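You operate a simulated robot arm through the tools that you are given. There is no shell and no other tool. Be economical: measure what you need, move in short steps, check, and stop when the job is done.

You run a simulated two-armed robot. Do the job below in one go: nothing can be reset, and whatever is moved stays where it is left.

TASK
Free the aisle arm, jaws round the yellow-banded coil, then brake it.
Fine: slide back, switch on, both levers to Free, jaws left open, black lever to Brake last.

Only the result counts: the job must be done as asked and must still hold three seconds after the hand-in. Knocking over, shifting, dropping, spilling or breaking anything else fails it.

THE ROBOT
Two 7-joint arms with three-finger grippers on one trunk, on a base that drives. Base frame: it is fixed to the floor where the robot stands at the start and does not move with it; the origin is under the middle of the robot, x ahead of it, y to its left, z up. Readings come in mm, rad, newtons and seconds.
The left shoulder is at the start at [70, 146, 1263], the right one opposite. Each reaches about 795 mm from its shoulder. Places, roughly: aisle arm black lever [400, 0, 800]; aisle arm clamp lever [1900, -800, 1500]; aisle arm dial [400, 0, 1000]; aisle arm gripper beam [1700, -800, 1100]; aisle arm handle loop [1900, -700, 1300]; aisle arm main switch [400, 100, 1200]; aisle arm main switch slide [400, 0, 1200]; aisle arm near jaw [1800, -800, 1000]; aisle arm white lever [1800, -900, 1800]; aisle arm yellow lever [300, 100, 700]; yellow trestle [1250, -1750, 250]; yellow trestle arms [1300, -1700, 700]; yellow-banded long coil [1250, -1750, 750]. Payload 2.2 kg a hand.
The TCP of each hand is the grasp point between the finger pads, 28 mm short of the fingertips. In the tool frame z runs along the fingers and y along their closing line. The gripper opens to 102 mm. The gripper's body begins 71 mm behind the TCP.
Orientation is that of the tool frame in the base frame, as a unit quaternion [x, y, z, w]. With the fingers straight down and closing along the base's y, the tool's x points along the base's -x, its y along +y and its z along -z.

THE INTERFACE
- The arms move only by the tool play_rows. It takes "left_commands", "right_commands" or both (then of equal length, played together; a hand with none holds still); each is one flat list of numbers, 7 for each row, row after row: the shift along the tool's x, y, z in mm, then the turn, a rotation vector about the tool's x, y, z in rad, then the closure, from 0 (fully open) to 1 (shut). In form: [x, y, z, ax, ay, az, claw, x, y, z, ax, ay, az, claw, ...]. A call has 1 to 20 rows; each row shifts and turns the commanded pose from where the row before left it, along the tool's axes as they then stand. A row lasts 0.2 s, in which the tool goes at most 50 mm and 0.15 rad; a call with a longer step from one row to the next is refused whole, and so is a gripper value outside its range. Where a pose cannot be reached the arm comes as near as it can. A force on the tool above 40 N (or 10 N above the force at the start of the call, whichever is more), or a blocked arm, ends the call early, and 0.2 s more pass. The fingers move at their own pace and stop on an object; they squeeze with about 25 N. The grip force told is the motor's: it shows also when the fingers shut on nothing. Time passes only in rows, and 0.2 s behind the last, so rows that do not move let the fingers close. It gives the time, the measured TCP pose, the force on the tool (base axes), the opening and the grip force at its end, in the units of the frame above (readings bear some noise), with the torque about the TCP (base axes, N m) and any sound that the robot's microphone picked up.
- Cameras (640 x 400 px; columns grow to the right, rows downward): "scene" is now at [134.5, 12.6, 1490.1]; the picture's right is [0.15, -0.99, 0.00], its down [-0.59, -0.09, -0.80] and it looks along [0.79, 0.12, -0.60] (base axes); focal length 214 px, centre (320, 200). "left" rides on the left gripper at [72, 38, -86] in its tool frame; the picture's right is [-0.46, 0.89, 0.00], its down [-0.60, -0.32, -0.73] and it looks along [-0.65, -0.34, 0.68] (tool axes); focal length 256 px, centre (320, 200). "right" rides on the right gripper at [69, 43, -86] in its tool frame; the picture's right is [-0.53, 0.85, 0.00], its down [-0.58, -0.36, -0.73] and it looks along [-0.62, -0.39, 0.68] (tool axes); focal length 256 px, centre (320, 200). There is no depth. A picture from a camera that has moved, and an enlarged one, comes with that camera's place and axes in the base frame and with its lens.
- get_image(camera): a new picture of that camera. No time passes.
- move_column(by): slides the trunk up (or, below 0, down) by that many mm; the arms and the scene camera ride with it, the base frame stays. It gives what a move gives, with no picture.
- steer(legs): drives the robot by 1 to 6 legs, each [ahead, left, turn to the left] in mm, mm and rad, along the robot's own axes; the way and the turn of a leg run together, so that a leg with both is an arc; at most 1500 mm and 3.142 rad a leg. The arms and the cameras ride along, it lands a little off, and it stops where it bumps. It gives what a move gives.
- pan_tilt(pan, tilt): turns the head with the scene camera to pan (to the left, within 1.501 rad either way) and tilt (down, from -0.506 to 1.204), counted from straight ahead of the robot. It gives what a move gives.
- inspect(camera, box): a new picture of the part [left, top, right, bottom] of that camera's present view, enlarged. No time passes.
- job_done(): hands the job in; it is judged then, once.

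Work in short steps. Places have to be worked out from the pictures, the camera data and where the tool is seen: move nearer, look again, correct. Check each grasp and each placing, and mend what went wrong. You have 120 turns and 108 pictures in all, those below and enlarged ones among them. Open the grippers and draw the arms clear of the work before you hand the job in, unless the task says otherwise; then end with one line.

The tools are called after "Emit:" by a JSON object that holds its "op" and its "data". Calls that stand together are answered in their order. play_rows: Moves the arms, as the interface text tells. Its arguments: {"type":"object","properties":{"left_commands":{"type":"array","items":{"type":"number"}},"right_commands":{"type":"array","items":{"type":"number"}}},"required":[]} The other tools are called the same way: move_column (by) slides the trunk up or down; steer (legs) drives the base; pan_tilt (pan, tilt) turns the head that bears the scene camera; get_image (camera) takes a picture; inspect (camera, box) takes an enlarged picture of a part of a camera's view; job_done () hands the job in.

At the start:

```text
clock: 0.0
left_tool_pos: [373.2, 176.4, 1441.5]
left_tool_rot: [0.0, 1.0, 0.0, -0.001]
left_ft_force: [0.7, -0.6, -0.5]
left_torque: [0.0, 0.02, -0.02]
left_grip_width: 102.3
left_grasp_force: 0.0
right_tool_pos: [359.6, -203.5, 1336.2]
right_tool_rot: [0.001, 1.0, 0.0, 0.001]
right_ft_force: [0.4, 0.3, 0.1]
right_torque: [0.02, 0.01, 0.0]
right_grip_width: 102.0
right_grasp_force: 0.1
trunk travel left (down, up): [-800.0, 140.0]
robot x, y, heading: [-1.5, -2.8, -0.005]
head pan, tilt: [0.154, 0.639]
```

scene: 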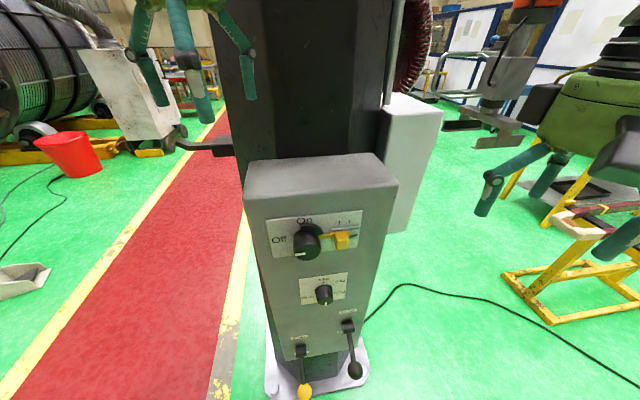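
right: 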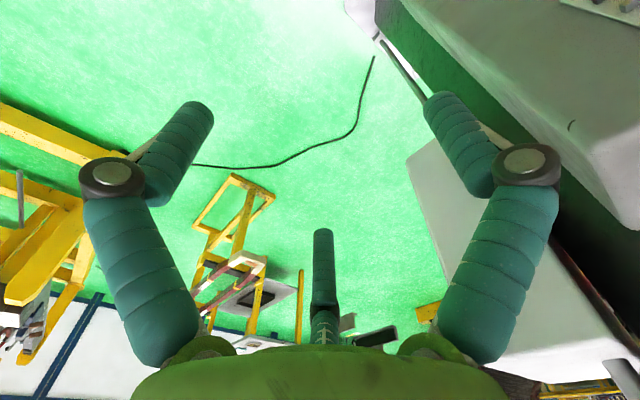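
left: 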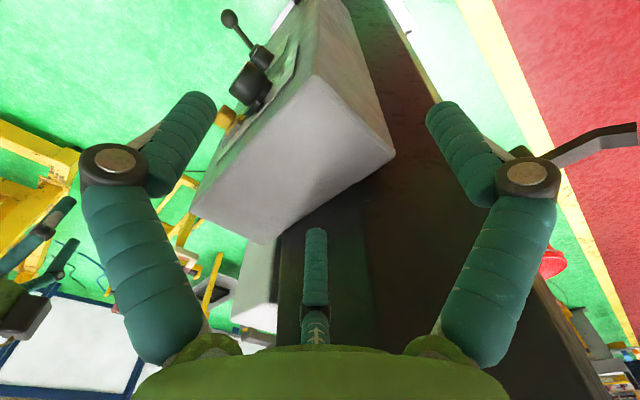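

The control box with switch, slide, dial and two levers stands right ahead. I enlarge the panel to read its labels, and look at the gripper/coil area to the right.

Emit:
{"op": "inspect", "data": {"camera": "scene", "box": [240, 200, 400, 300]}}

Emit:
{"op": "inspect", "data": {"camera": "scene", "box": [260, 300, 420, 400]}}

Emit:
{"op": "inspect", "data": {"camera": "scene", "box": [380, 0, 640, 162]}}

```text
4.00 times, centred on (320, 250) of scene
camera zoom: at [134.5, 12.6, 1490.1], right [0.15, -0.99, 0.0], down [-0.59, -0.09, -0.8], along [0.79, 0.12, -0.6], focal length 858 px, centre (320, 0)
```

zoom: 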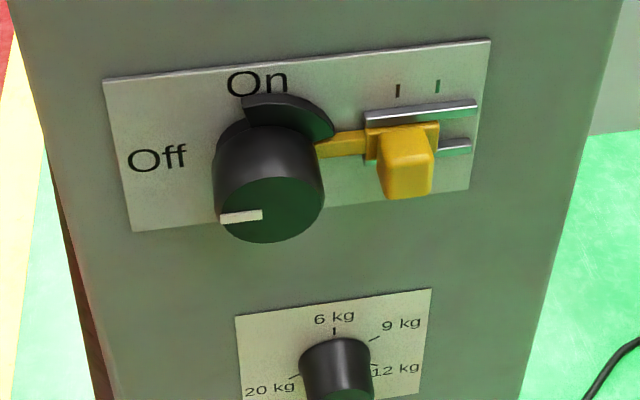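

```text
4.00 times, centred on (340, 350) of scene
camera zoom: at [134.5, 12.6, 1490.1], right [0.15, -0.99, 0.0], down [-0.59, -0.09, -0.8], along [0.79, 0.12, -0.6], focal length 858 px, centre (240, -400)
```

zoom: 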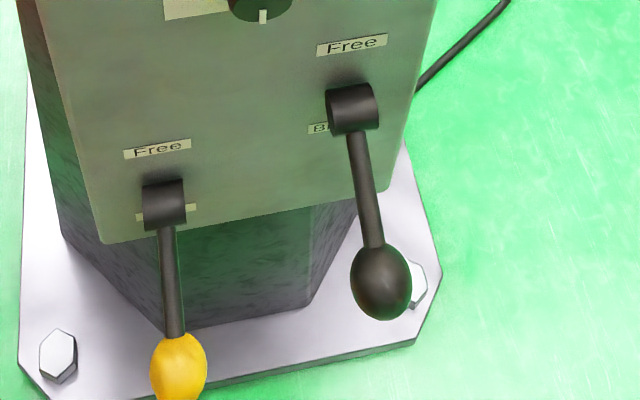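

```text
2.46 times, centred on (510, 81) of scene
camera zoom: at [134.5, 12.6, 1490.1], right [0.15, -0.99, 0.0], down [-0.59, -0.09, -0.8], along [0.79, 0.12, -0.6], focal length 528 px, centre (-148, 493)
```

zoom: 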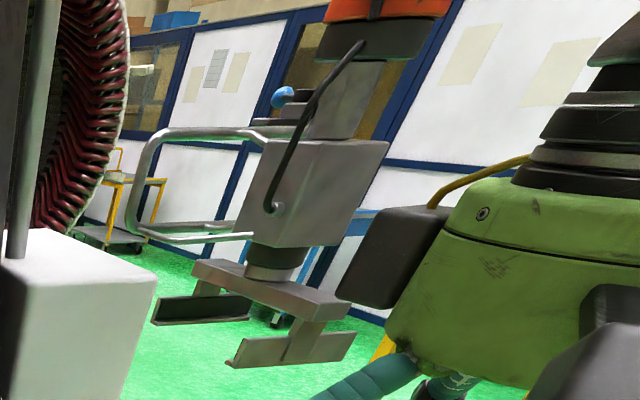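

The panel is vertical, facing about 18° to my right, with the slide knob near [403, 15, 1202]. I back off and turn square to it so the right arm has room.

Emit:
{"op": "steer", "data": {"legs": [[-260, 0, 0], [0, 0, 0.31]]}}

Emit:
{"op": "pan_tilt", "data": {"pan": 0.0, "tilt": 0.5}}

Emit:
{"op": "get_image", "data": {"camera": "scene"}}

```text
clock: 2.9
left_tool_pos: [38.5, 283.4, 1442.5]
left_tool_rot: [-0.156, 0.988, 0.0, 0.0]
left_ft_force: [0.2, -0.5, -0.1]
left_torque: [0.02, -0.03, -0.02]
left_grip_width: 101.9
left_grasp_force: 0.0
right_tool_pos: [143.5, -84.0, 1336.8]
right_tool_rot: [-0.156, 0.988, 0.002, 0.0]
right_ft_force: [-0.1, 0.4, 0.6]
right_torque: [-0.01, 0.0, 0.01]
right_grip_width: 102.1
right_grasp_force: 0.1
trunk travel left (down, up): [-800.0, 140.0]
robot x, y, heading: [-262.2, 0.6, 0.313]
head pan, tilt: [0.154, 0.639]
```

```text
clock: 3.6
left_tool_pos: [38.0, 284.4, 1440.7]
left_tool_rot: [-0.156, 0.988, 0.0, -0.001]
left_ft_force: [-0.6, 0.9, -0.4]
left_torque: [-0.04, 0.01, 0.01]
left_grip_width: 101.9
left_grasp_force: 0.1
right_tool_pos: [143.0, -83.0, 1335.8]
right_tool_rot: [-0.157, 0.988, 0.001, 0.001]
right_ft_force: [0.0, 0.2, 0.1]
right_torque: [0.0, -0.02, 0.0]
right_grip_width: 102.0
right_grasp_force: 0.1
trunk travel left (down, up): [-800.0, 140.0]
robot x, y, heading: [-262.9, -1.0, 0.315]
head pan, tilt: [0.0, 0.499]
```

```text
101 pictures are left
camera scene: at [-129.4, 42.7, 1502.5], right [0.31, -0.95, 0.0], down [-0.46, -0.15, -0.88], along [0.83, 0.27, -0.48], focal length 214 px, centre (320, 200)
```

scene: 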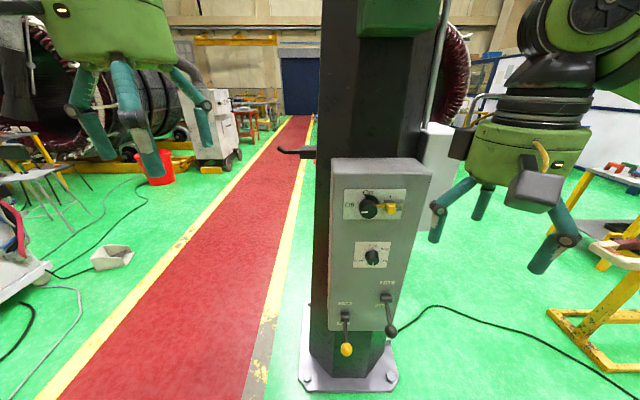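

Now square to the panel. I zoom to locate knob, slide and levers precisely.

Emit:
{"op": "inspect", "data": {"camera": "scene", "box": [330, 170, 426, 230]}}

Emit:
{"op": "inspect", "data": {"camera": "scene", "box": [320, 230, 480, 370]}}

```text
6.67 times, centred on (378, 200) of scene
camera zoom: at [-129.4, 42.7, 1502.5], right [0.31, -0.95, 0.0], down [-0.46, -0.15, -0.88], along [0.83, 0.27, -0.48], focal length 1430 px, centre (-67, 200)
```

zoom: 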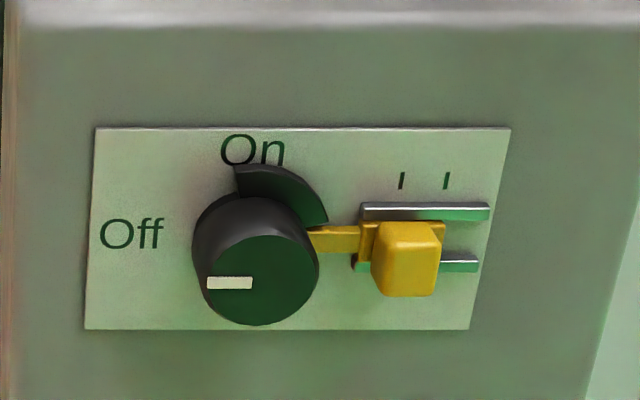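

```text
2.86 times, centred on (400, 300) of scene
camera zoom: at [-129.4, 42.7, 1502.5], right [0.31, -0.95, 0.0], down [-0.46, -0.15, -0.88], along [0.83, 0.27, -0.48], focal length 613 px, centre (91, -86)
```

zoom: 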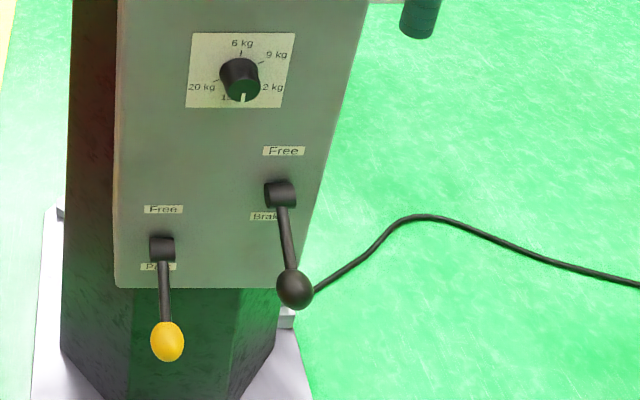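

Panel frame: normal n≈(.951,.308); switch front about n 370, u −50, z 1205; slide knob n 388, u −110, z 1205. I bring the right hand forward with fingers pointing at the panel, ~80 mm short of it.

Emit:
{"op": "play_rows", "data": {"right_commands": [-15, 6.1, 10.9, 0, -0.1309, 0, 0, -13.4, 6.1, 12.8, 0, -0.1309, 0, 0, -11.7, 6.1, 14.4, 0, -0.1309, 0, 0, -9.7, 6.1, 15.8, 0, -0.1309, 0, 0, -7.5, 6.1, 16.9, 0, -0.1309, 0, 0, -5.3, 6.1, 17.8, 0, -0.1309, 0, 0, -2.9, 6.1, 18.3, 0, -0.1309, 0, 0, -0.5, 6.1, 18.5, 0, -0.1309, 0, 0, 1.9, 6.1, 18.4, 0, -0.1309, 0, 0, 4.3, 6.1, 18, 0, -0.1309, 0, 0, 6.6, 6.1, 17.3, 0, -0.1309, 0, 0, 8.8, 6.1, 16.3, 0, -0.1309, 0, 0]}}

Emit:
{"op": "get_image", "data": {"camera": "right"}}

Emit:
{"op": "get_image", "data": {"camera": "scene"}}

```text
clock: 6.2
left_tool_pos: [38.4, 285.5, 1442.1]
left_tool_rot: [-0.157, 0.988, -0.002, 0.0]
left_ft_force: [-0.1, 0.2, 0.4]
left_torque: [-0.04, 0.0, 0.05]
left_grip_width: 101.9
left_grasp_force: 0.1
right_tool_pos: [257.4, 50.7, 1220.6]
right_tool_rot: [-0.134, 0.764, 0.118, 0.619]
right_ft_force: [-0.7, 0.0, -0.6]
right_torque: [0.01, -0.02, 0.03]
right_grip_width: 102.0
right_grasp_force: 0.2
right hand out of reach, approached as far as the arm can: row 11, 12
trunk travel left (down, up): [-800.0, 140.0]
robot x, y, heading: [-264.4, 0.3, 0.315]
head pan, tilt: [0.0, 0.499]
```

```text
98 pictures are left
camera right: at [149.9, 55.9, 1171.6], right [-0.19, 0.82, 0.54], down [-0.43, -0.56, 0.71], along [0.88, -0.09, 0.46], focal length 256 px, centre (320, 200)
```

right: 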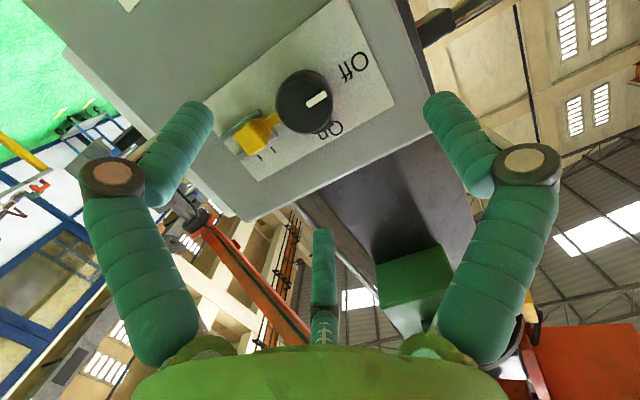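

```text
97 pictures are left
camera scene: at [-130.5, 44.5, 1502.6], right [0.31, -0.95, 0.0], down [-0.45, -0.15, -0.88], along [0.84, 0.27, -0.48], focal length 214 px, centre (320, 200)
```

scene: 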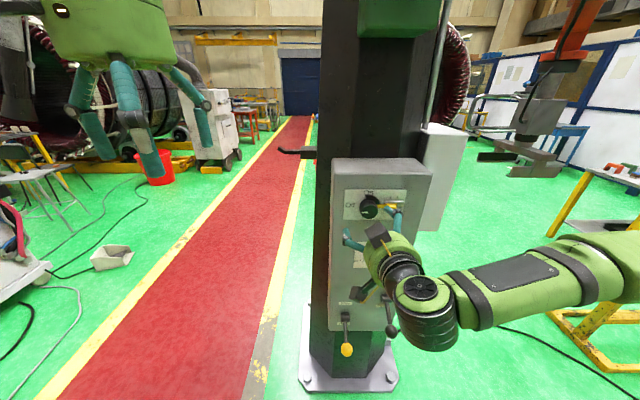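

The arm is too folded to finish the pitch; triangulation agrees (switch front n≈371, u −46, z 1203; slide knob n≈388, u −107, z 1205). I back up 180 mm, then finish the pitch and roll 90°.

Emit:
{"op": "steer", "data": {"legs": [[-180, 0, 0]]}}

Emit:
{"op": "play_rows", "data": {"right_commands": [0, 0, 40, 0, -0.1, 0, 0, 0, 0, 40, 0, -0.1, 0, 0, 0, 0, 40, 0, 0, 0, 0]}}

```text
clock: 7.7
left_tool_pos: [-123.4, 231.5, 1439.8]
left_tool_rot: [-0.156, 0.988, -0.001, -0.002]
left_ft_force: [0.9, 0.3, -0.1]
left_torque: [-0.02, 0.05, -0.01]
left_grip_width: 101.9
left_grasp_force: 0.1
right_tool_pos: [95.2, -4.6, 1217.9]
right_tool_rot: [-0.134, 0.766, 0.118, 0.617]
right_ft_force: [1.0, 0.4, -0.2]
right_torque: [0.02, 0.0, -0.02]
right_grip_width: 101.9
right_grasp_force: 0.0
trunk travel left (down, up): [-800.0, 140.0]
robot x, y, heading: [-426.0, -54.4, 0.316]
head pan, tilt: [0.0, 0.499]
```

```text
clock: 8.5
left_tool_pos: [-125.2, 227.2, 1440.6]
left_tool_rot: [-0.156, 0.988, 0.002, -0.001]
left_ft_force: [1.0, 0.0, -0.7]
left_torque: [0.02, 0.03, -0.02]
left_grip_width: 101.8
left_grasp_force: 0.1
right_tool_pos: [185.8, 67.8, 1232.3]
right_tool_rot: [-0.118, 0.702, 0.128, 0.691]
right_ft_force: [0.6, -0.6, 0.0]
right_torque: [0.04, 0.0, 0.06]
right_grip_width: 102.1
right_grasp_force: 0.0
right hand out of reach, approached as far as the arm can: row 1, 2, 3
trunk travel left (down, up): [-800.0, 140.0]
robot x, y, heading: [-428.6, -54.3, 0.311]
head pan, tilt: [0.0, 0.499]
```

Orientation is reached but it drifted sideways. I try shifting right to the panel's u −107 and on.

Emit:
{"op": "play_rows", "data": {"right_commands": [4, -25, 5, 0, 0, 0, 0, 4, -25, 5, 0, 0, 0, 0, 4, -25, 5, 0, 0, 0, 0, 4, -25, 5, 0, 0, 0, 0]}}

Emit:
{"op": "get_image", "data": {"camera": "scene"}}

```text
clock: 9.5
left_tool_pos: [-128.1, 231.0, 1440.6]
left_tool_rot: [-0.156, 0.988, 0.0, -0.001]
left_ft_force: [0.3, -0.6, 0.0]
left_torque: [-0.01, 0.0, 0.01]
left_grip_width: 102.0
left_grasp_force: 0.1
right_tool_pos: [196.5, 51.9, 1263.5]
right_tool_rot: [-0.118, 0.704, 0.127, 0.689]
right_ft_force: [0.1, 0.7, 0.5]
right_torque: [-0.03, -0.01, 0.03]
right_grip_width: 102.0
right_grasp_force: 0.0
right hand out of reach, approached as far as the arm can: row 1, 2, 3, 4
trunk travel left (down, up): [-800.0, 140.0]
robot x, y, heading: [-429.3, -55.8, 0.315]
head pan, tilt: [0.0, 0.499]
```

```text
96 pictures are left
camera scene: at [-296.2, -11.4, 1502.6], right [0.31, -0.95, 0.0], down [-0.46, -0.15, -0.88], along [0.84, 0.27, -0.48], focal length 214 px, centre (320, 200)
```

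scene: 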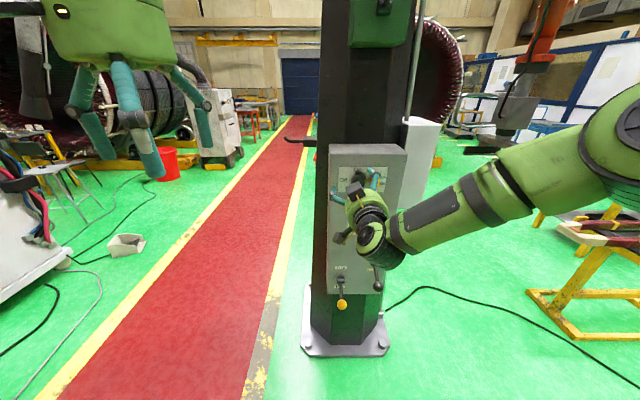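

The wrist is at its bend limit because the arm is folded; reaching further out should free it. I move forward 80 mm, then right and down.

Emit:
{"op": "play_rows", "data": {"right_commands": [0, -5, 27, 0, 0, 0, 0, 0, -5, 27, 0, 0, 0, 0, 0, -5, 27, 0, 0, 0, 0, 15, -10, 0, 0, 0, 0, 0, 15, -10, 0, 0, 0, 0, 0, 15, -10, 0, 0, 0, 0, 0]}}

```text
clock: 10.9
left_tool_pos: [-127.5, 229.9, 1440.0]
left_tool_rot: [-0.156, 0.988, 0.0, -0.001]
left_ft_force: [-0.2, 0.0, -0.2]
left_torque: [-0.03, 0.0, -0.04]
left_grip_width: 102.1
left_grasp_force: 0.1
right_tool_pos: [267.2, 89.0, 1257.0]
right_tool_rot: [-0.118, 0.703, 0.125, 0.69]
right_ft_force: [0.1, -0.3, -0.4]
right_torque: [-0.01, -0.01, 0.04]
right_grip_width: 101.9
right_grasp_force: 0.0
right hand out of reach, approached as far as the arm can: row 1, 2, 3, 4, 5, 6
trunk travel left (down, up): [-800.0, 140.0]
robot x, y, heading: [-428.9, -58.8, 0.318]
head pan, tilt: [0.0, 0.499]
```

Still limited: the forearm comes in from the right, so a left-yawed hand is easier. I turn the robot right 0.5 rad and strafe left, then yaw the hand left relative to the robot.

Emit:
{"op": "steer", "data": {"legs": [[0, 0, -0.5], [0, 200, 0]]}}

Emit:
{"op": "play_rows", "data": {"right_commands": [0, 0, -10, -0.12, 0, 0, 0, 0, 0, -10, -0.12, 0, 0, 0, 0, 0, -10, -0.12, 0, 0, 0, 0, 0, -10, -0.11, 0, 0, 0]}}

```text
clock: 13.9
left_tool_pos: [9.4, 244.4, 1441.6]
left_tool_rot: [0.095, 0.996, 0.001, -0.001]
left_ft_force: [0.2, -0.5, -0.3]
left_torque: [0.03, -0.02, -0.06]
left_grip_width: 101.8
left_grasp_force: 0.0
right_tool_pos: [285.1, -67.0, 1256.3]
right_tool_rot: [0.062, 0.71, -0.048, 0.7]
right_ft_force: [-0.3, -0.6, -0.7]
right_torque: [-0.01, 0.01, 0.02]
right_grip_width: 101.9
right_grasp_force: 0.1
trunk travel left (down, up): [-800.0, 140.0]
robot x, y, heading: [-389.2, 145.7, -0.186]
head pan, tilt: [0.0, 0.499]
```

```text
clock: 14.9
left_tool_pos: [8.8, 249.2, 1440.7]
left_tool_rot: [0.094, 0.996, 0.0, 0.0]
left_ft_force: [-0.3, -0.3, -0.3]
left_torque: [0.02, 0.03, 0.02]
left_grip_width: 102.2
left_grasp_force: 0.1
right_tool_pos: [287.0, -63.4, 1257.1]
right_tool_rot: [0.061, 0.71, -0.05, 0.699]
right_ft_force: [-0.4, -0.1, 0.4]
right_torque: [0.03, 0.0, -0.01]
right_grip_width: 102.1
right_grasp_force: 0.1
right hand out of reach, approached as far as the arm can: row 1, 2, 3, 4
trunk travel left (down, up): [-800.0, 140.0]
robot x, y, heading: [-394.2, 142.9, -0.186]
head pan, tilt: [0.0, 0.499]
```

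The arm didn't move at all; I look at its configuration.

Emit:
{"op": "pan_tilt", "data": {"pan": -0.6, "tilt": 0.6}}

Emit:
{"op": "get_image", "data": {"camera": "scene"}}

```text
clock: 15.9
left_tool_pos: [9.0, 248.4, 1440.6]
left_tool_rot: [0.094, 0.996, 0.0, 0.0]
left_ft_force: [-0.5, 0.8, 0.4]
left_torque: [-0.01, 0.02, 0.0]
left_grip_width: 101.9
left_grasp_force: 0.1
right_tool_pos: [287.5, -62.8, 1258.3]
right_tool_rot: [0.061, 0.711, -0.049, 0.699]
right_ft_force: [-0.7, 0.2, -0.3]
right_torque: [0.01, -0.02, -0.02]
right_grip_width: 101.9
right_grasp_force: 0.1
trunk travel left (down, up): [-800.0, 140.0]
robot x, y, heading: [-396.8, 144.9, -0.186]
head pan, tilt: [-0.6, 0.6]
```

```text
95 pictures are left
camera scene: at [-281.1, 72.1, 1493.5], right [-0.71, -0.71, 0.0], down [-0.4, 0.4, -0.83], along [0.58, -0.58, -0.56], focal length 214 px, centre (320, 200)
```

scene: 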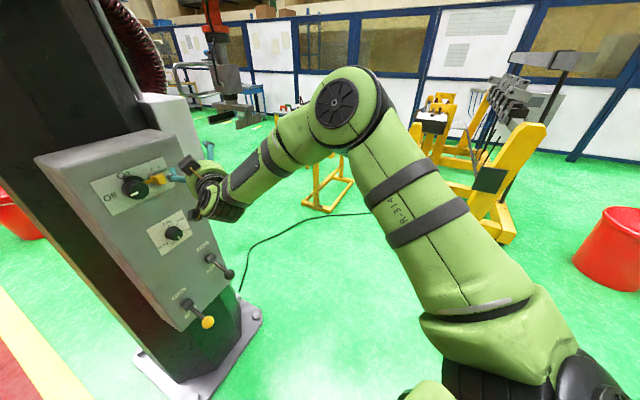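

The elbow is out right. The roll joint may be at its stop; I test a small roll.

Emit:
{"op": "play_rows", "data": {"right_commands": [0, 0, 0, 0, 0, 0.14, 0, 0, 0, 0, 0, 0, 0.14, 0, 0, 0, 0, 0, 0, 0.14, 0]}}

```text
clock: 16.7
left_tool_pos: [9.2, 247.8, 1441.6]
left_tool_rot: [0.094, 0.996, 0.0, 0.0]
left_ft_force: [0.2, 0.1, 0.0]
left_torque: [0.02, 0.03, 0.02]
left_grip_width: 102.2
left_grasp_force: 0.0
right_tool_pos: [286.7, -63.5, 1258.1]
right_tool_rot: [0.208, 0.682, 0.1, 0.694]
right_ft_force: [0.6, -0.8, -0.8]
right_torque: [0.0, 0.0, 0.03]
right_grip_width: 102.2
right_grasp_force: 0.0
trunk travel left (down, up): [-800.0, 140.0]
robot x, y, heading: [-393.9, 143.0, -0.187]
head pan, tilt: [-0.6, 0.6]
```

Rolling works. Now I retry the left yaw from this roll.

Emit:
{"op": "play_rows", "data": {"right_commands": [0, 0, 0, -0.11, 0.049, 0, 0, 0, 0, 0, -0.11, 0.049, 0, 0, 0, 0, 0, -0.11, 0.049, 0, 0, 0, 0, 0, -0.11, 0.049, 0, 0]}}

```text
clock: 17.7
left_tool_pos: [8.9, 249.4, 1441.3]
left_tool_rot: [0.094, 0.996, 0.0, -0.001]
left_ft_force: [0.5, 0.1, 0.0]
left_torque: [-0.01, -0.01, 0.03]
left_grip_width: 102.1
left_grasp_force: 0.0
right_tool_pos: [286.9, -63.5, 1258.9]
right_tool_rot: [0.207, 0.682, 0.097, 0.694]
right_ft_force: [-0.2, -0.3, -0.5]
right_torque: [0.02, 0.01, -0.02]
right_grip_width: 102.0
right_grasp_force: 0.1
right hand out of reach, approached as far as the arm can: row 1, 2, 3, 4
trunk travel left (down, up): [-800.0, 140.0]
robot x, y, heading: [-393.8, 148.1, -0.19]
head pan, tilt: [-0.6, 0.6]
```

Left yaw is blocked; I test a right yaw to learn which limit is binding.

Emit:
{"op": "play_rows", "data": {"right_commands": [0, 0, 0, 0.11, -0.049, 0, 0, 0, 0, 0, 0.11, -0.049, 0, 0]}}

Emit:
{"op": "play_rows", "data": {"right_commands": [0, 0, 0, -0.049, -0.11, 0, 0, 0, 0, 0, -0.049, -0.11, 0, 0]}}

Emit:
{"op": "play_rows", "data": {"right_commands": [0, 0, 20, 0, 0, 0, 0, 0, 0, 20, 0, 0, 0, 0]}}

```text
clock: 18.3
left_tool_pos: [8.8, 249.3, 1440.5]
left_tool_rot: [0.094, 0.996, 0.0, -0.001]
left_ft_force: [-0.5, 0.2, -0.2]
left_torque: [-0.03, 0.03, 0.01]
left_grip_width: 102.0
left_grasp_force: 0.0
right_tool_pos: [287.6, -62.9, 1258.6]
right_tool_rot: [0.286, 0.654, 0.01, 0.7]
right_ft_force: [0.1, 0.4, -0.4]
right_torque: [-0.02, 0.0, 0.01]
right_grip_width: 102.0
right_grasp_force: 0.0
trunk travel left (down, up): [-800.0, 140.0]
robot x, y, heading: [-393.3, 145.3, -0.189]
head pan, tilt: [-0.6, 0.6]
```

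```text
clock: 18.9
left_tool_pos: [10.2, 249.3, 1440.3]
left_tool_rot: [0.093, 0.996, 0.0, -0.001]
left_ft_force: [0.3, 0.7, -0.3]
left_torque: [0.0, 0.03, 0.0]
left_grip_width: 101.9
left_grasp_force: 0.2
right_tool_pos: [289.2, -62.7, 1258.5]
right_tool_rot: [0.252, 0.572, 0.012, 0.781]
right_ft_force: [0.8, -0.7, -1.2]
right_torque: [0.0, 0.01, -0.02]
right_grip_width: 101.9
right_grasp_force: 0.1
trunk travel left (down, up): [-800.0, 140.0]
robot x, y, heading: [-393.5, 146.7, -0.184]
head pan, tilt: [-0.6, 0.6]
```

```text
clock: 19.5
left_tool_pos: [10.8, 247.6, 1439.7]
left_tool_rot: [0.094, 0.996, 0.0, 0.0]
left_ft_force: [0.9, 0.6, -0.2]
left_torque: [0.0, 0.02, 0.03]
left_grip_width: 101.9
left_grasp_force: 0.1
right_tool_pos: [324.3, -79.4, 1266.1]
right_tool_rot: [0.252, 0.572, 0.013, 0.78]
right_ft_force: [0.2, 0.0, 0.5]
right_torque: [-0.02, -0.03, -0.02]
right_grip_width: 101.9
right_grasp_force: 0.0
trunk travel left (down, up): [-800.0, 140.0]
robot x, y, heading: [-395.7, 149.1, -0.188]
head pan, tilt: [-0.6, 0.6]
```

The bend limit blocks inward yaw; so the left arm (mirror) suits this pose. I retract the right hand to its side first, pulling back and right.

Emit:
{"op": "play_rows", "data": {"right_commands": [0, 0, -35, 0.12, -0.05, 0, 0, 0, -10, -35, 0.12, -0.05, 0, 0, 0, -20, -35, 0.12, -0.05, 0, 0, 0, -20, -35, 0.12, -0.05, 0, 0, 0, -20, -35, 0, 0, 0, 0, 0, -20, -35, 0, 0, 0, 0, 0, -20, -35, 0, 0, 0, 0]}}

Emit:
{"op": "play_rows", "data": {"left_commands": [0, 0, 0, 0, 0, -0.126, 0, 0, 0, 0, 0, 0, -0.126, 0, 0, 0, 0, 0, 0, -0.126, 0, 0, 0, 0, 0, 0, -0.126, 0]}}

```text
clock: 21.1
left_tool_pos: [7.4, 248.8, 1441.0]
left_tool_rot: [0.094, 0.996, 0.002, 0.0]
left_ft_force: [-0.7, -0.1, -0.6]
left_torque: [0.0, 0.01, 0.01]
left_grip_width: 101.8
left_grasp_force: 0.0
right_tool_pos: [98.5, -20.9, 1179.1]
right_tool_rot: [0.431, 0.48, -0.149, 0.75]
right_ft_force: [-0.2, -0.4, 0.2]
right_torque: [-0.02, -0.01, 0.03]
right_grip_width: 102.0
right_grasp_force: 0.1
right hand out of reach, approached as far as the arm can: row 7
trunk travel left (down, up): [-800.0, 140.0]
robot x, y, heading: [-391.8, 147.3, -0.19]
head pan, tilt: [-0.6, 0.6]
```

```text
clock: 22.1
left_tool_pos: [9.4, 248.6, 1441.3]
left_tool_rot: [-0.16, 0.987, -0.001, 0.0]
left_ft_force: [-0.8, 0.1, 1.2]
left_torque: [-0.01, -0.04, 0.02]
left_grip_width: 102.2
left_grasp_force: 0.1
right_tool_pos: [99.7, -18.5, 1180.5]
right_tool_rot: [0.431, 0.48, -0.149, 0.75]
right_ft_force: [0.2, -0.2, 0.1]
right_torque: [0.01, 0.01, 0.0]
right_grip_width: 102.2
right_grasp_force: 0.0
trunk travel left (down, up): [-800.0, 140.0]
robot x, y, heading: [-393.4, 143.6, -0.187]
head pan, tilt: [-0.6, 0.6]
```

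Right hand still near centre; I shift it right and down 200/150 mm, then bring the left hand forward to face the panel.

Emit:
{"op": "play_rows", "data": {"right_commands": [8.9, -26.7, 13.5, 0, 0, 0, 0, 8.9, -26.7, 13.5, 0, 0, 0, 0, 8.9, -26.7, 13.5, 0, 0, 0, 0, 8.9, -26.7, 13.5, 0, 0, 0, 0, 8.9, -26.7, 13.5, 0, 0, 0, 0, 8.9, -26.7, 13.5, 0, 0, 0, 0, 8.9, -26.7, 13.5, 0, 0, 0, 0, 8.9, -26.7, 13.5, 0, 0, 0, 0]}}

Emit:
{"op": "play_rows", "data": {"left_commands": [-16.2, -23.6, 19.6, 0, -0.1309, 0, 0, -13.5, -23.6, 21.5, 0, -0.1309, 0, 0, -10.6, -23.6, 23.1, 0, -0.1309, 0, 0, -7.5, -23.6, 24.3, 0, -0.1309, 0, 0, -4.2, -23.6, 25.1, 0, -0.1309, 0, 0, -0.9, -23.6, 25.4, 0, -0.1309, 0, 0, 2.4, -23.6, 25.3, 0, -0.1309, 0, 0, 5.7, -23.6, 24.8, 0, -0.1309, 0, 0, 8.9, -23.6, 23.8, 0, -0.1309, 0, 0, 11.9, -23.6, 22.5, 0, -0.1309, 0, 0, 14.7, -23.6, 20.7, 0, -0.1309, 0, 0, 17.3, -23.6, 18.6, 0, -0.1309, 0, 0]}}

Emit:
{"op": "pan_tilt", "data": {"pan": 0.3, "tilt": 0.5}}

Emit:
{"op": "get_image", "data": {"camera": "scene"}}

```text
clock: 23.9
left_tool_pos: [9.2, 246.1, 1441.4]
left_tool_rot: [-0.156, 0.988, 0.001, 0.0]
left_ft_force: [-0.5, 0.2, 0.0]
left_torque: [0.02, -0.01, 0.0]
left_grip_width: 102.1
left_grasp_force: 0.0
right_tool_pos: [144.3, -173.9, 1120.0]
right_tool_rot: [0.431, 0.48, -0.149, 0.749]
right_ft_force: [-1.2, 0.3, -0.2]
right_torque: [0.0, 0.0, 0.02]
right_grip_width: 102.3
right_grasp_force: 0.1
right hand out of reach, approached as far as the arm can: row 2, 3, 4, 5, 6, 7, 8
trunk travel left (down, up): [-800.0, 140.0]
robot x, y, heading: [-391.3, 146.2, -0.185]
head pan, tilt: [-0.6, 0.6]
```

```text
clock: 26.5
left_tool_pos: [281.2, 38.3, 1206.5]
left_tool_rot: [-0.11, 0.698, 0.112, 0.699]
left_ft_force: [0.3, 1.4, -0.9]
left_torque: [-0.03, -0.03, 0.02]
left_grip_width: 101.9
left_grasp_force: 0.1
right_tool_pos: [145.1, -173.1, 1119.8]
right_tool_rot: [0.431, 0.48, -0.148, 0.75]
right_ft_force: [-0.3, 0.2, 0.0]
right_torque: [-0.01, -0.03, -0.02]
right_grip_width: 102.0
right_grasp_force: 0.0
trunk travel left (down, up): [-800.0, 140.0]
robot x, y, heading: [-390.1, 146.4, -0.185]
head pan, tilt: [-0.6, 0.6]
```

```text
clock: 27.7
left_tool_pos: [281.1, 39.8, 1208.1]
left_tool_rot: [-0.111, 0.699, 0.112, 0.697]
left_ft_force: [-0.3, 0.2, 0.3]
left_torque: [-0.01, 0.0, 0.04]
left_grip_width: 102.1
left_grasp_force: 0.0
right_tool_pos: [143.4, -172.0, 1120.4]
right_tool_rot: [0.431, 0.479, -0.149, 0.75]
right_ft_force: [0.7, -0.1, -0.1]
right_torque: [0.04, -0.01, 0.0]
right_grip_width: 102.2
right_grasp_force: 0.1
trunk travel left (down, up): [-800.0, 140.0]
robot x, y, heading: [-392.0, 144.7, -0.188]
head pan, tilt: [0.3, 0.499]
```

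```text
94 pictures are left
camera scene: at [-252.9, 144.5, 1502.5], right [0.11, -0.99, 0.0], down [-0.48, -0.05, -0.88], along [0.87, 0.1, -0.48], focal length 214 px, centre (320, 200)
```

scene: 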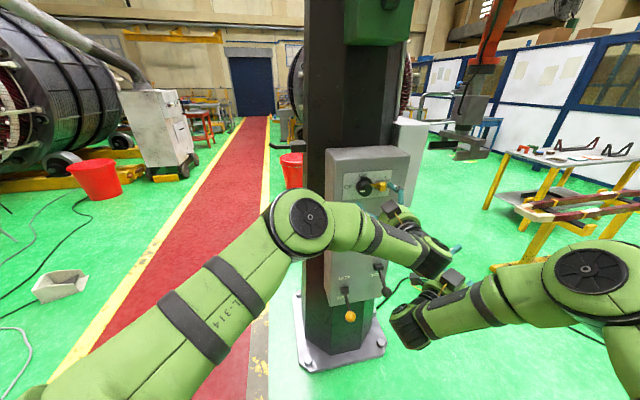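

The left hand is squarely in front of the switch (n 281, u −50, z 1207). I move to the slide (u −107) and roll 90° so the fingers close vertically.

Emit:
{"op": "play_rows", "data": {"left_commands": [0, -28, 0, 0, 0, 0, 0, 0, -29, 0, 0, 0, 0, 0, 0, 0, 0, 0, 0, 0.143, 0, 0, 0, 0, 0, 0, 0.143, 0, 0, 0, 0, 0, 0, 0.143, 0, 0, 0, 0, 0, 0, 0.143, 0, 0, 0, 0, 0, 0, 0.143, 0, 0, 0, 0, 0, 0, 0.143, 0, 0, 0, 0, 0, 0, 0.143, 0, 0, 0, 0, 0, 0, 0.143, 0, 0, 0, 0, 0, 0, 0.143, 0, 0, 0, 0, 0, 0, 0.143, 0, 0, 0, 0, 0, 0, 0.141, 0]}}

Emit:
{"op": "get_image", "data": {"camera": "left"}}

Emit:
{"op": "inspect", "data": {"camera": "scene", "box": [320, 140, 480, 240]}}

```text
clock: 30.5
left_tool_pos: [299.9, -13.3, 1206.4]
left_tool_rot: [0.416, 0.572, 0.574, 0.414]
left_ft_force: [-0.3, -0.4, -0.9]
left_torque: [0.01, 0.02, -0.01]
left_grip_width: 102.0
left_grasp_force: 0.1
right_tool_pos: [143.6, -171.1, 1119.8]
right_tool_rot: [0.431, 0.48, -0.149, 0.75]
right_ft_force: [0.2, -1.4, -0.4]
right_torque: [0.0, 0.0, -0.03]
right_grip_width: 102.1
right_grasp_force: 0.1
trunk travel left (down, up): [-800.0, 140.0]
robot x, y, heading: [-388.1, 143.1, -0.188]
head pan, tilt: [0.3, 0.499]
```

```text
93 pictures are left
camera left: at [195.2, 28.7, 1244.3], right [0.15, -0.44, 0.88], down [-0.51, -0.8, -0.32], along [0.85, -0.4, -0.34], focal length 256 px, centre (320, 200)
```

left: 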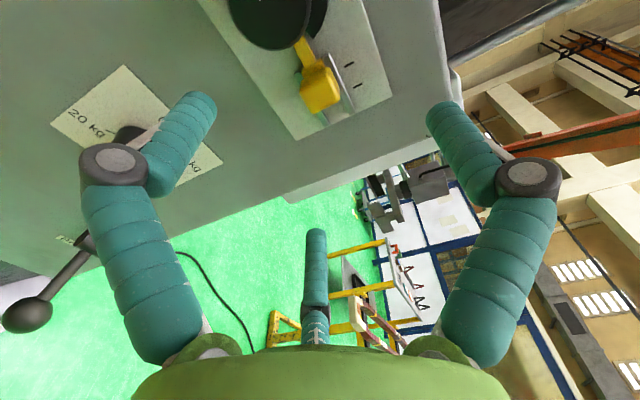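

```text
4.00 times, centred on (400, 190) of scene
camera zoom: at [-253.1, 144.8, 1502.6], right [0.11, -0.99, 0.0], down [-0.48, -0.05, -0.88], along [0.87, 0.1, -0.48], focal length 858 px, centre (0, 240)
```

zoom: 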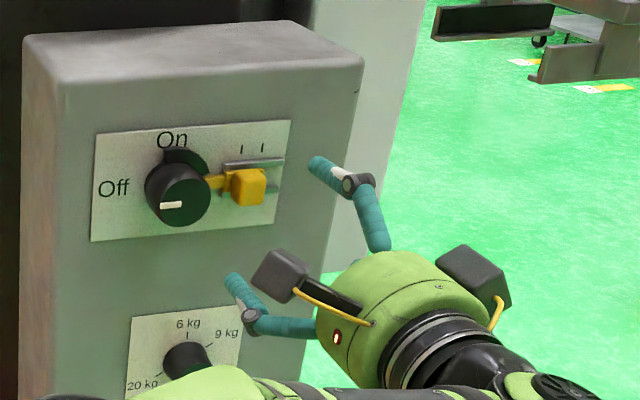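

The slide knob triangulates to u −107, z 1205 again; TCP is at u −105, z 1206. I advance 82 mm, then close on the knob.

Emit:
{"op": "play_rows", "data": {"left_commands": [0, 0, 25, 0, 0, 0, 0.2, 0, 0, 25, 0, 0, 0, 0.3, 0, 0, 20, 0, 0, 0, 0.4, 0, 0, 12, 0, 0, 0, 0.4]}}

Emit:
{"op": "get_image", "data": {"camera": "left"}}

Emit:
{"op": "inspect", "data": {"camera": "scene", "box": [320, 140, 480, 240]}}

```text
clock: 31.5
left_tool_pos: [342.9, 11.4, 1201.2]
left_tool_rot: [0.416, 0.571, 0.572, 0.415]
left_ft_force: [0.0, -0.6, 0.8]
left_torque: [0.04, 0.0, 0.03]
left_grip_width: 60.9
left_grasp_force: 0.0
left hand out of reach, approached as far as the arm can: row 1, 2, 3, 4
right_tool_pos: [144.4, -172.1, 1120.0]
right_tool_rot: [0.43, 0.48, -0.148, 0.75]
right_ft_force: [0.2, 0.2, 0.1]
right_torque: [-0.04, 0.04, 0.02]
right_grip_width: 101.8
right_grasp_force: 0.0
trunk travel left (down, up): [-800.0, 140.0]
robot x, y, heading: [-394.2, 145.8, -0.193]
head pan, tilt: [0.3, 0.499]
```

```text
91 pictures are left
camera left: at [238.2, 55.4, 1239.1], right [0.14, -0.44, 0.88], down [-0.51, -0.8, -0.32], along [0.85, -0.4, -0.34], focal length 256 px, centre (320, 200)
```

left: 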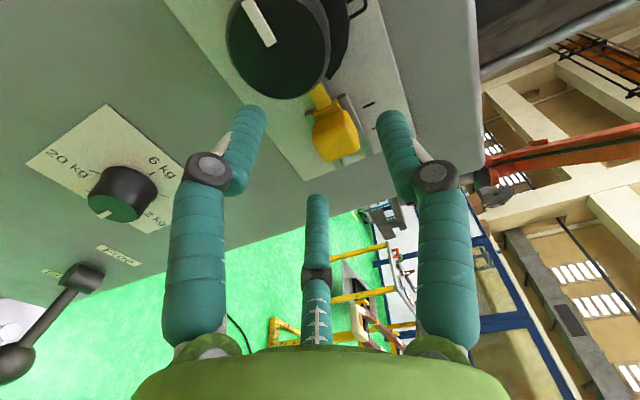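

```text
4.00 times, centred on (400, 190) of scene
camera zoom: at [-253.1, 144.6, 1502.6], right [0.11, -0.99, 0.0], down [-0.48, -0.05, -0.88], along [0.87, 0.1, -0.48], focal length 858 px, centre (0, 240)
```

zoom: 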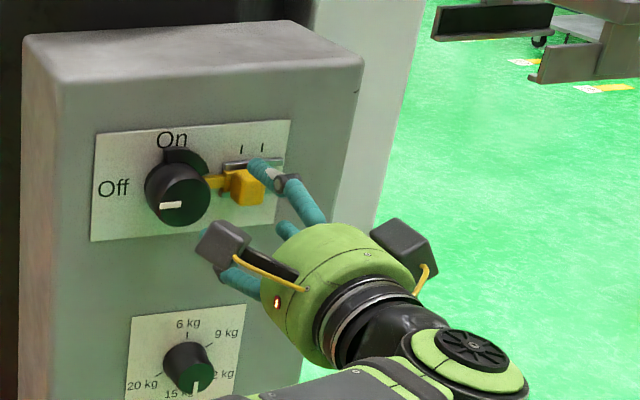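

The arm ran out of reach (n 330, u −95). I retract 90 mm, then drive the base closer and continue.

Emit:
{"op": "play_rows", "data": {"left_commands": [0, 0, -45, 0, 0, 0, 0.4, 0, 0, -45, 0, 0, 0, 0.4]}}

Emit:
{"op": "steer", "data": {"legs": [[90, 40, 0]]}}

```text
clock: 32.1
left_tool_pos: [260.9, -9.6, 1202.0]
left_tool_rot: [0.41, 0.573, 0.577, 0.413]
left_ft_force: [-0.3, -0.3, 0.3]
left_torque: [0.0, 0.04, 0.05]
left_grip_width: 61.4
left_grasp_force: 0.0
right_tool_pos: [142.5, -170.3, 1119.6]
right_tool_rot: [0.432, 0.48, -0.147, 0.749]
right_ft_force: [-0.6, 0.1, -0.2]
right_torque: [0.04, 0.03, 0.03]
right_grip_width: 102.1
right_grasp_force: 0.0
trunk travel left (down, up): [-800.0, 140.0]
robot x, y, heading: [-391.4, 145.1, -0.183]
head pan, tilt: [0.3, 0.499]
```

```text
clock: 33.2
left_tool_pos: [355.3, 11.4, 1202.0]
left_tool_rot: [0.411, 0.575, 0.575, 0.414]
left_ft_force: [0.5, -0.5, 0.5]
left_torque: [0.01, -0.03, 0.0]
left_grip_width: 61.2
left_grasp_force: 0.1
right_tool_pos: [238.2, -149.0, 1120.9]
right_tool_rot: [0.431, 0.479, -0.149, 0.75]
right_ft_force: [0.1, -0.8, -0.5]
right_torque: [0.01, 0.02, 0.0]
right_grip_width: 102.2
right_grasp_force: 0.1
trunk travel left (down, up): [-800.0, 140.0]
robot x, y, heading: [-297.3, 164.6, -0.184]
head pan, tilt: [0.3, 0.499]
```

TCP now n 341, u −99, z 1202. I correct 8 mm right, advance 22 mm and look.

Emit:
{"op": "play_rows", "data": {"left_commands": [-4, 1, 11, 0, 0, 0, 0.4, -4, 2, 11, 0, 0, 0, 0.4]}}

Emit:
{"op": "get_image", "data": {"camera": "left"}}

Emit:
{"op": "inspect", "data": {"camera": "scene", "box": [340, 160, 468, 240]}}

```text
clock: 34.0
left_tool_pos: [376.9, 7.3, 1200.2]
left_tool_rot: [0.414, 0.575, 0.57, 0.415]
left_ft_force: [1.2, 1.1, 0.9]
left_torque: [0.01, -0.01, -0.01]
left_grip_width: 61.3
left_grasp_force: 0.1
right_tool_pos: [237.6, -150.0, 1120.3]
right_tool_rot: [0.431, 0.48, -0.15, 0.749]
right_ft_force: [0.9, -0.2, -0.1]
right_torque: [0.02, 0.0, -0.06]
right_grip_width: 101.9
right_grasp_force: 0.1
trunk travel left (down, up): [-800.0, 140.0]
robot x, y, heading: [-296.2, 166.8, -0.187]
head pan, tilt: [0.3, 0.499]
stopped in row 2 (left hand): the force on the tool passed its limit at 43 N (the readings are from after the stop); the commanded pose is now the measured one
```

```text
89 pictures are left
camera left: at [272.1, 50.6, 1238.0], right [0.15, -0.44, 0.89], down [-0.51, -0.8, -0.31], along [0.85, -0.4, -0.34], focal length 256 px, centre (320, 200)
```

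left: 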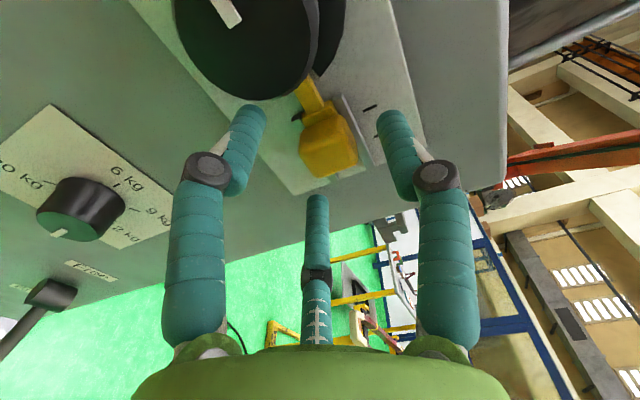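

```text
5.00 times, centred on (404, 200) of scene
camera zoom: at [-158.0, 168.2, 1502.6], right [0.11, -0.99, 0.0], down [-0.48, -0.05, -0.88], along [0.87, 0.1, -0.48], focal length 1072 px, centre (-100, 200)
```

zoom: 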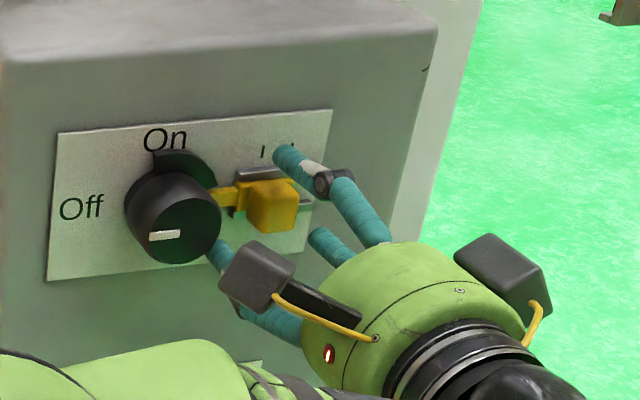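

Fingertips touched the plate (force stop). I back off 3 mm and close on the knob.

Emit:
{"op": "play_rows", "data": {"left_commands": [0, 2, -3, 0, 0, 0, 0.4, 0, 0, 0, 0, 0, 0, 0.8, 0, 0, 0, 0, 0, 0, 1, 0, 0, 0, 0, 0, 0, 1]}}

Emit:
{"op": "inspect", "data": {"camera": "scene", "box": [340, 160, 468, 240]}}

```text
clock: 35.0
left_tool_pos: [369.9, 5.9, 1203.9]
left_tool_rot: [0.414, 0.575, 0.571, 0.414]
left_ft_force: [-5.7, -0.7, 6.4]
left_torque: [0.03, -0.21, 0.11]
left_grip_width: 26.8
left_grasp_force: 45.0
right_tool_pos: [233.5, -149.7, 1121.4]
right_tool_rot: [0.431, 0.48, -0.15, 0.749]
right_ft_force: [-0.6, -0.5, 0.4]
right_torque: [0.01, -0.04, 0.0]
right_grip_width: 101.8
right_grasp_force: 0.0
trunk travel left (down, up): [-800.0, 140.0]
robot x, y, heading: [-295.5, 166.0, -0.187]
head pan, tilt: [0.3, 0.499]
```

```text
5.00 times, centred on (404, 200) of scene
camera zoom: at [-161.9, 167.6, 1503.0], right [0.11, -0.99, 0.0], down [-0.47, -0.05, -0.88], along [0.87, 0.1, -0.48], focal length 1072 px, centre (-100, 200)
```

zoom: 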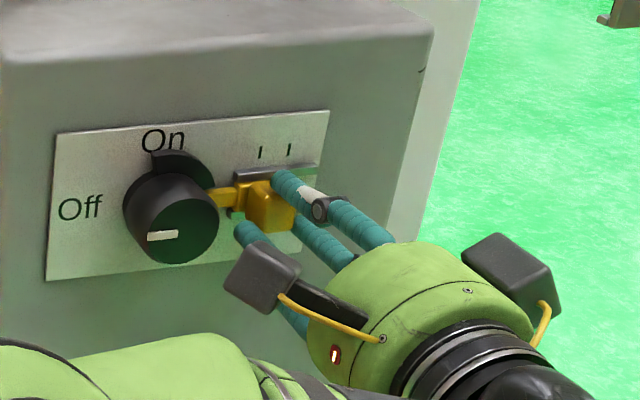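

Gripped (26.8 mm wide). I slide it right ~20 mm.

Emit:
{"op": "play_rows", "data": {"left_commands": [-5, 0, 0, 0, 0, 0, 1, -5, 0, 0, 0, 0, 0, 1, -5, 0, 0, 0, 0, 0, 1, -5, 0, 0, 0, 0, 0, 1]}}

Emit:
{"op": "inspect", "data": {"camera": "scene", "box": [340, 160, 468, 240]}}

```text
clock: 36.0
left_tool_pos: [375.6, -7.5, 1205.0]
left_tool_rot: [0.414, 0.574, 0.571, 0.416]
left_ft_force: [1.2, -1.5, 12.9]
left_torque: [-0.16, -0.25, -0.62]
left_grip_width: 27.0
left_grasp_force: 44.6
left hand out of reach, approached as far as the arm can: row 4
right_tool_pos: [235.4, -149.9, 1120.9]
right_tool_rot: [0.431, 0.48, -0.149, 0.75]
right_ft_force: [-0.5, -0.1, 0.7]
right_torque: [0.01, 0.03, -0.01]
right_grip_width: 101.9
right_grasp_force: 0.0
trunk travel left (down, up): [-800.0, 140.0]
robot x, y, heading: [-297.3, 167.3, -0.188]
head pan, tilt: [0.3, 0.499]
```

```text
5.00 times, centred on (404, 200) of scene
camera zoom: at [-160.3, 167.2, 1502.9], right [0.11, -0.99, 0.0], down [-0.47, -0.05, -0.88], along [0.87, 0.1, -0.48], focal length 1072 px, centre (-100, 200)
```

zoom: 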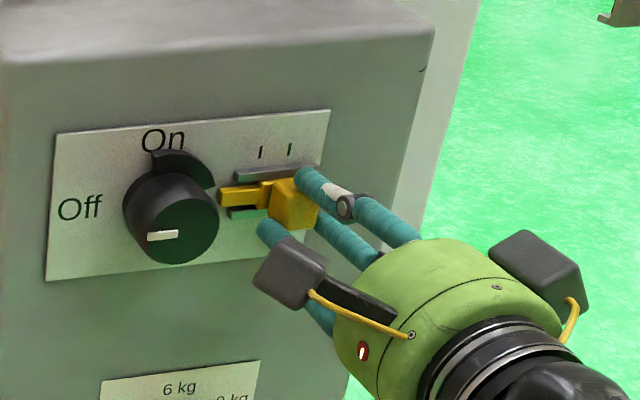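

The knob moved by the mark spacing. I nudge 3 mm more for certainty, then release and back off.

Emit:
{"op": "play_rows", "data": {"left_commands": [-3, 0, 0, 0, 0, 0, 1, -2, 0, 0, 0, 0, 0, 1, 0, 0, 0, 0, 0, 0, 0.5, 0, 0, 0, 0, 0, 0, 0.4, 0, 0, -40, 0, 0, 0, 0.4, 0, 0, -40, 0, 0, 0, 0.2]}}

Emit:
{"op": "inspect", "data": {"camera": "scene", "box": [340, 160, 468, 240]}}

```text
clock: 37.5
left_tool_pos: [341.7, 25.6, 1212.8]
left_tool_rot: [0.363, 0.603, 0.599, 0.381]
left_ft_force: [0.7, -0.8, 0.7]
left_torque: [0.01, -0.01, 0.04]
left_grip_width: 81.9
left_grasp_force: 0.0
left hand out of reach, approached as far as the arm can: row 2
right_tool_pos: [235.9, -142.8, 1114.1]
right_tool_rot: [0.426, 0.492, -0.144, 0.746]
right_ft_force: [0.1, -0.5, 0.4]
right_torque: [0.02, -0.03, 0.01]
right_grip_width: 101.8
right_grasp_force: 0.1
trunk travel left (down, up): [-800.0, 140.0]
robot x, y, heading: [-297.9, 166.7, -0.191]
head pan, tilt: [0.3, 0.499]
stopped in row 6 (left hand): the arm was blocked; the commanded pose is now the measured one
```

```text
5.00 times, centred on (404, 200) of scene
camera zoom: at [-158.1, 166.4, 1502.6], right [0.11, -0.99, 0.0], down [-0.48, -0.05, -0.88], along [0.87, 0.1, -0.48], focal length 1072 px, centre (-100, 200)
```

zoom: 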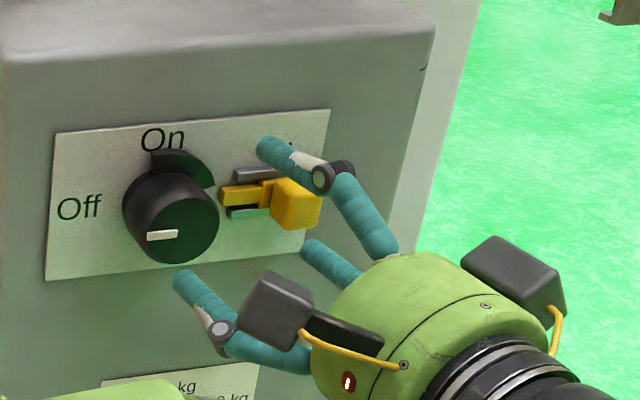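

The slide is back. The left arm bumped my right arm while retreating; I look at the arms before parting them.

Emit:
{"op": "pan_tilt", "data": {"pan": -0.1, "tilt": 0.75}}

Emit:
{"op": "get_image", "data": {"camera": "scene"}}

```text
clock: 38.4
left_tool_pos: [341.8, 25.4, 1214.0]
left_tool_rot: [0.364, 0.603, 0.599, 0.38]
left_ft_force: [0.6, -0.9, 0.7]
left_torque: [0.0, -0.01, 0.0]
left_grip_width: 81.6
left_grasp_force: 0.0
right_tool_pos: [235.1, -141.3, 1114.9]
right_tool_rot: [0.424, 0.492, -0.144, 0.746]
right_ft_force: [0.5, 0.1, 0.5]
right_torque: [0.01, -0.01, 0.01]
right_grip_width: 102.0
right_grasp_force: 0.0
trunk travel left (down, up): [-800.0, 140.0]
robot x, y, heading: [-295.4, 166.6, -0.196]
head pan, tilt: [-0.099, 0.75]
```

```text
84 pictures are left
camera scene: at [-168.9, 134.2, 1480.7], right [-0.28, -0.96, 0.0], down [-0.65, 0.19, -0.73], along [0.7, -0.21, -0.68], focal length 214 px, centre (320, 200)
```

scene: 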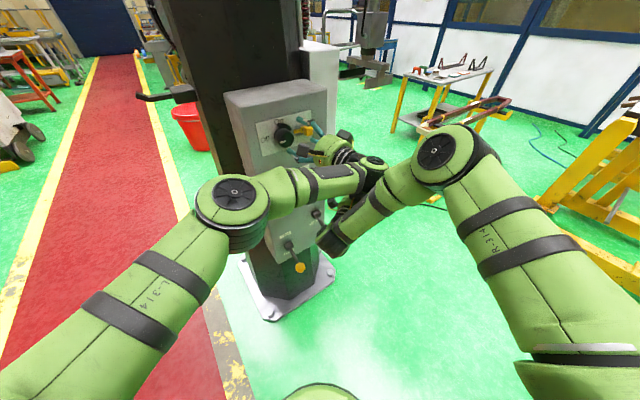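

Moving the left hand leftward leaves the right arm anyway, so I leave the right where it is. I shift left to the switch axis, and roll back to horizontal fingers.

Emit:
{"op": "play_rows", "data": {"left_commands": [19, -4, -8, 0, 0, 0, 0, 19, -5, -9, 0, 0, 0, 0, 0, 0, 0, 0.0112, -0.0096, -0.1403, 0, 0, 0, 0, 0.0112, -0.0096, -0.1403, 0, 0, 0, 0, 0.0112, -0.0096, -0.1403, 0, 0, 0, 0, 0.0112, -0.0096, -0.1403, 0, 0, 0, 0, 0.0112, -0.0096, -0.1403, 0, 0, 0, 0, 0.0112, -0.0096, -0.1403, 0, 0, 0, 0, 0.0112, -0.0096, -0.1403, 0, 0, 0, 0, 0.0112, -0.0096, -0.1403, 0, 0, 0, 0, 0.0112, -0.0096, -0.1403, 0, 0, 0, 0, 0.0112, -0.0096, -0.1403, 0, 0, 0, 0, 0.0112, -0.0096, -0.1403, 0]}}

Emit:
{"op": "get_image", "data": {"camera": "left"}}

```text
clock: 41.4
left_tool_pos: [325.1, 67.0, 1221.4]
left_tool_rot: [-0.144, 0.687, 0.114, 0.704]
left_ft_force: [0.9, 0.1, 0.0]
left_torque: [-0.02, -0.01, -0.04]
left_grip_width: 102.0
left_grasp_force: 0.1
right_tool_pos: [230.5, -142.2, 1103.8]
right_tool_rot: [0.421, 0.504, -0.149, 0.739]
right_ft_force: [-0.1, 0.6, 0.0]
right_torque: [0.01, -0.01, -0.02]
right_grip_width: 102.0
right_grasp_force: 0.1
trunk travel left (down, up): [-800.0, 140.0]
robot x, y, heading: [-294.5, 169.8, -0.194]
head pan, tilt: [-0.099, 0.75]
stopped in row 13 (left hand): the arm was blocked; the commanded pose is now the measured one
```

```text
83 pictures are left
camera left: at [232.9, 70.3, 1146.2], right [-0.33, 0.84, 0.42], down [-0.59, -0.54, 0.61], along [0.74, -0.05, 0.67], focal length 256 px, centre (320, 200)
```

left: 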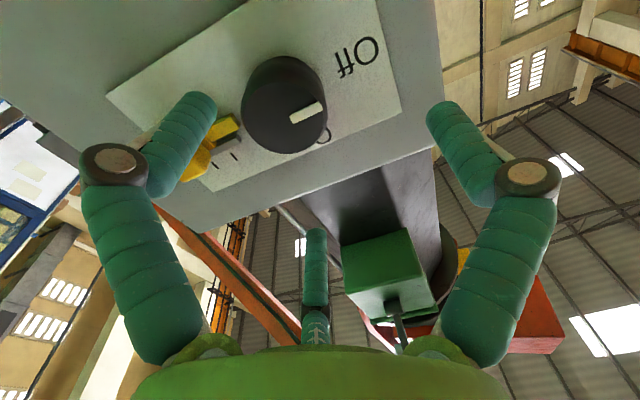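

The left wrist still pushes the right arm. I lower the right hand 80 mm and a bit right.

Emit:
{"op": "play_rows", "data": {"right_commands": [17, -10, -3.4, 0, 0, 0, 0, 17, -10, -3.4, 0, 0, 0, 0, 17, -10, -3.4, 0, 0, 0, 0, 17, -10, -3.4, 0, 0, 0, 0, 17, -10, -3.4, 0, 0, 0, 0, 17, -10, -3.4, 0, 0, 0, 0]}}

Emit:
{"op": "play_rows", "data": {"right_commands": [-7, -17, 16, 0, 0, 0, 0, -7, -17, 16, 0, 0, 0, 0, -7, -17, 16, 0, 0, 0, 0, -7, -17, 16, 0, 0, 0, 0]}}

```text
clock: 42.8
left_tool_pos: [324.0, 66.8, 1221.4]
left_tool_rot: [-0.143, 0.687, 0.114, 0.703]
left_ft_force: [-0.3, 0.1, 0.3]
left_torque: [-0.02, 0.0, 0.02]
left_grip_width: 102.2
left_grasp_force: 0.0
right_tool_pos: [228.1, -140.9, 984.1]
right_tool_rot: [0.421, 0.503, -0.149, 0.74]
right_ft_force: [1.0, 0.3, -0.2]
right_torque: [0.02, -0.02, 0.03]
right_grip_width: 101.8
right_grasp_force: 0.1
right hand out of reach, approached as far as the arm can: row 1
trunk travel left (down, up): [-800.0, 140.0]
robot x, y, heading: [-294.2, 168.2, -0.192]
head pan, tilt: [-0.099, 0.75]
```

```text
clock: 43.8
left_tool_pos: [325.3, 66.1, 1222.3]
left_tool_rot: [-0.143, 0.687, 0.114, 0.703]
left_ft_force: [0.8, 0.0, 0.3]
left_torque: [-0.02, 0.03, 0.0]
left_grip_width: 101.8
left_grasp_force: 0.1
right_tool_pos: [221.9, -216.2, 990.3]
right_tool_rot: [0.427, 0.502, -0.153, 0.736]
right_ft_force: [-0.6, 0.1, -0.2]
right_torque: [-0.02, 0.02, 0.0]
right_grip_width: 101.8
right_grasp_force: 0.1
right hand out of reach, approached as far as the arm can: row 3, 4
trunk travel left (down, up): [-800.0, 140.0]
robot x, y, heading: [-296.5, 168.1, -0.191]
head pan, tilt: [-0.099, 0.75]
```

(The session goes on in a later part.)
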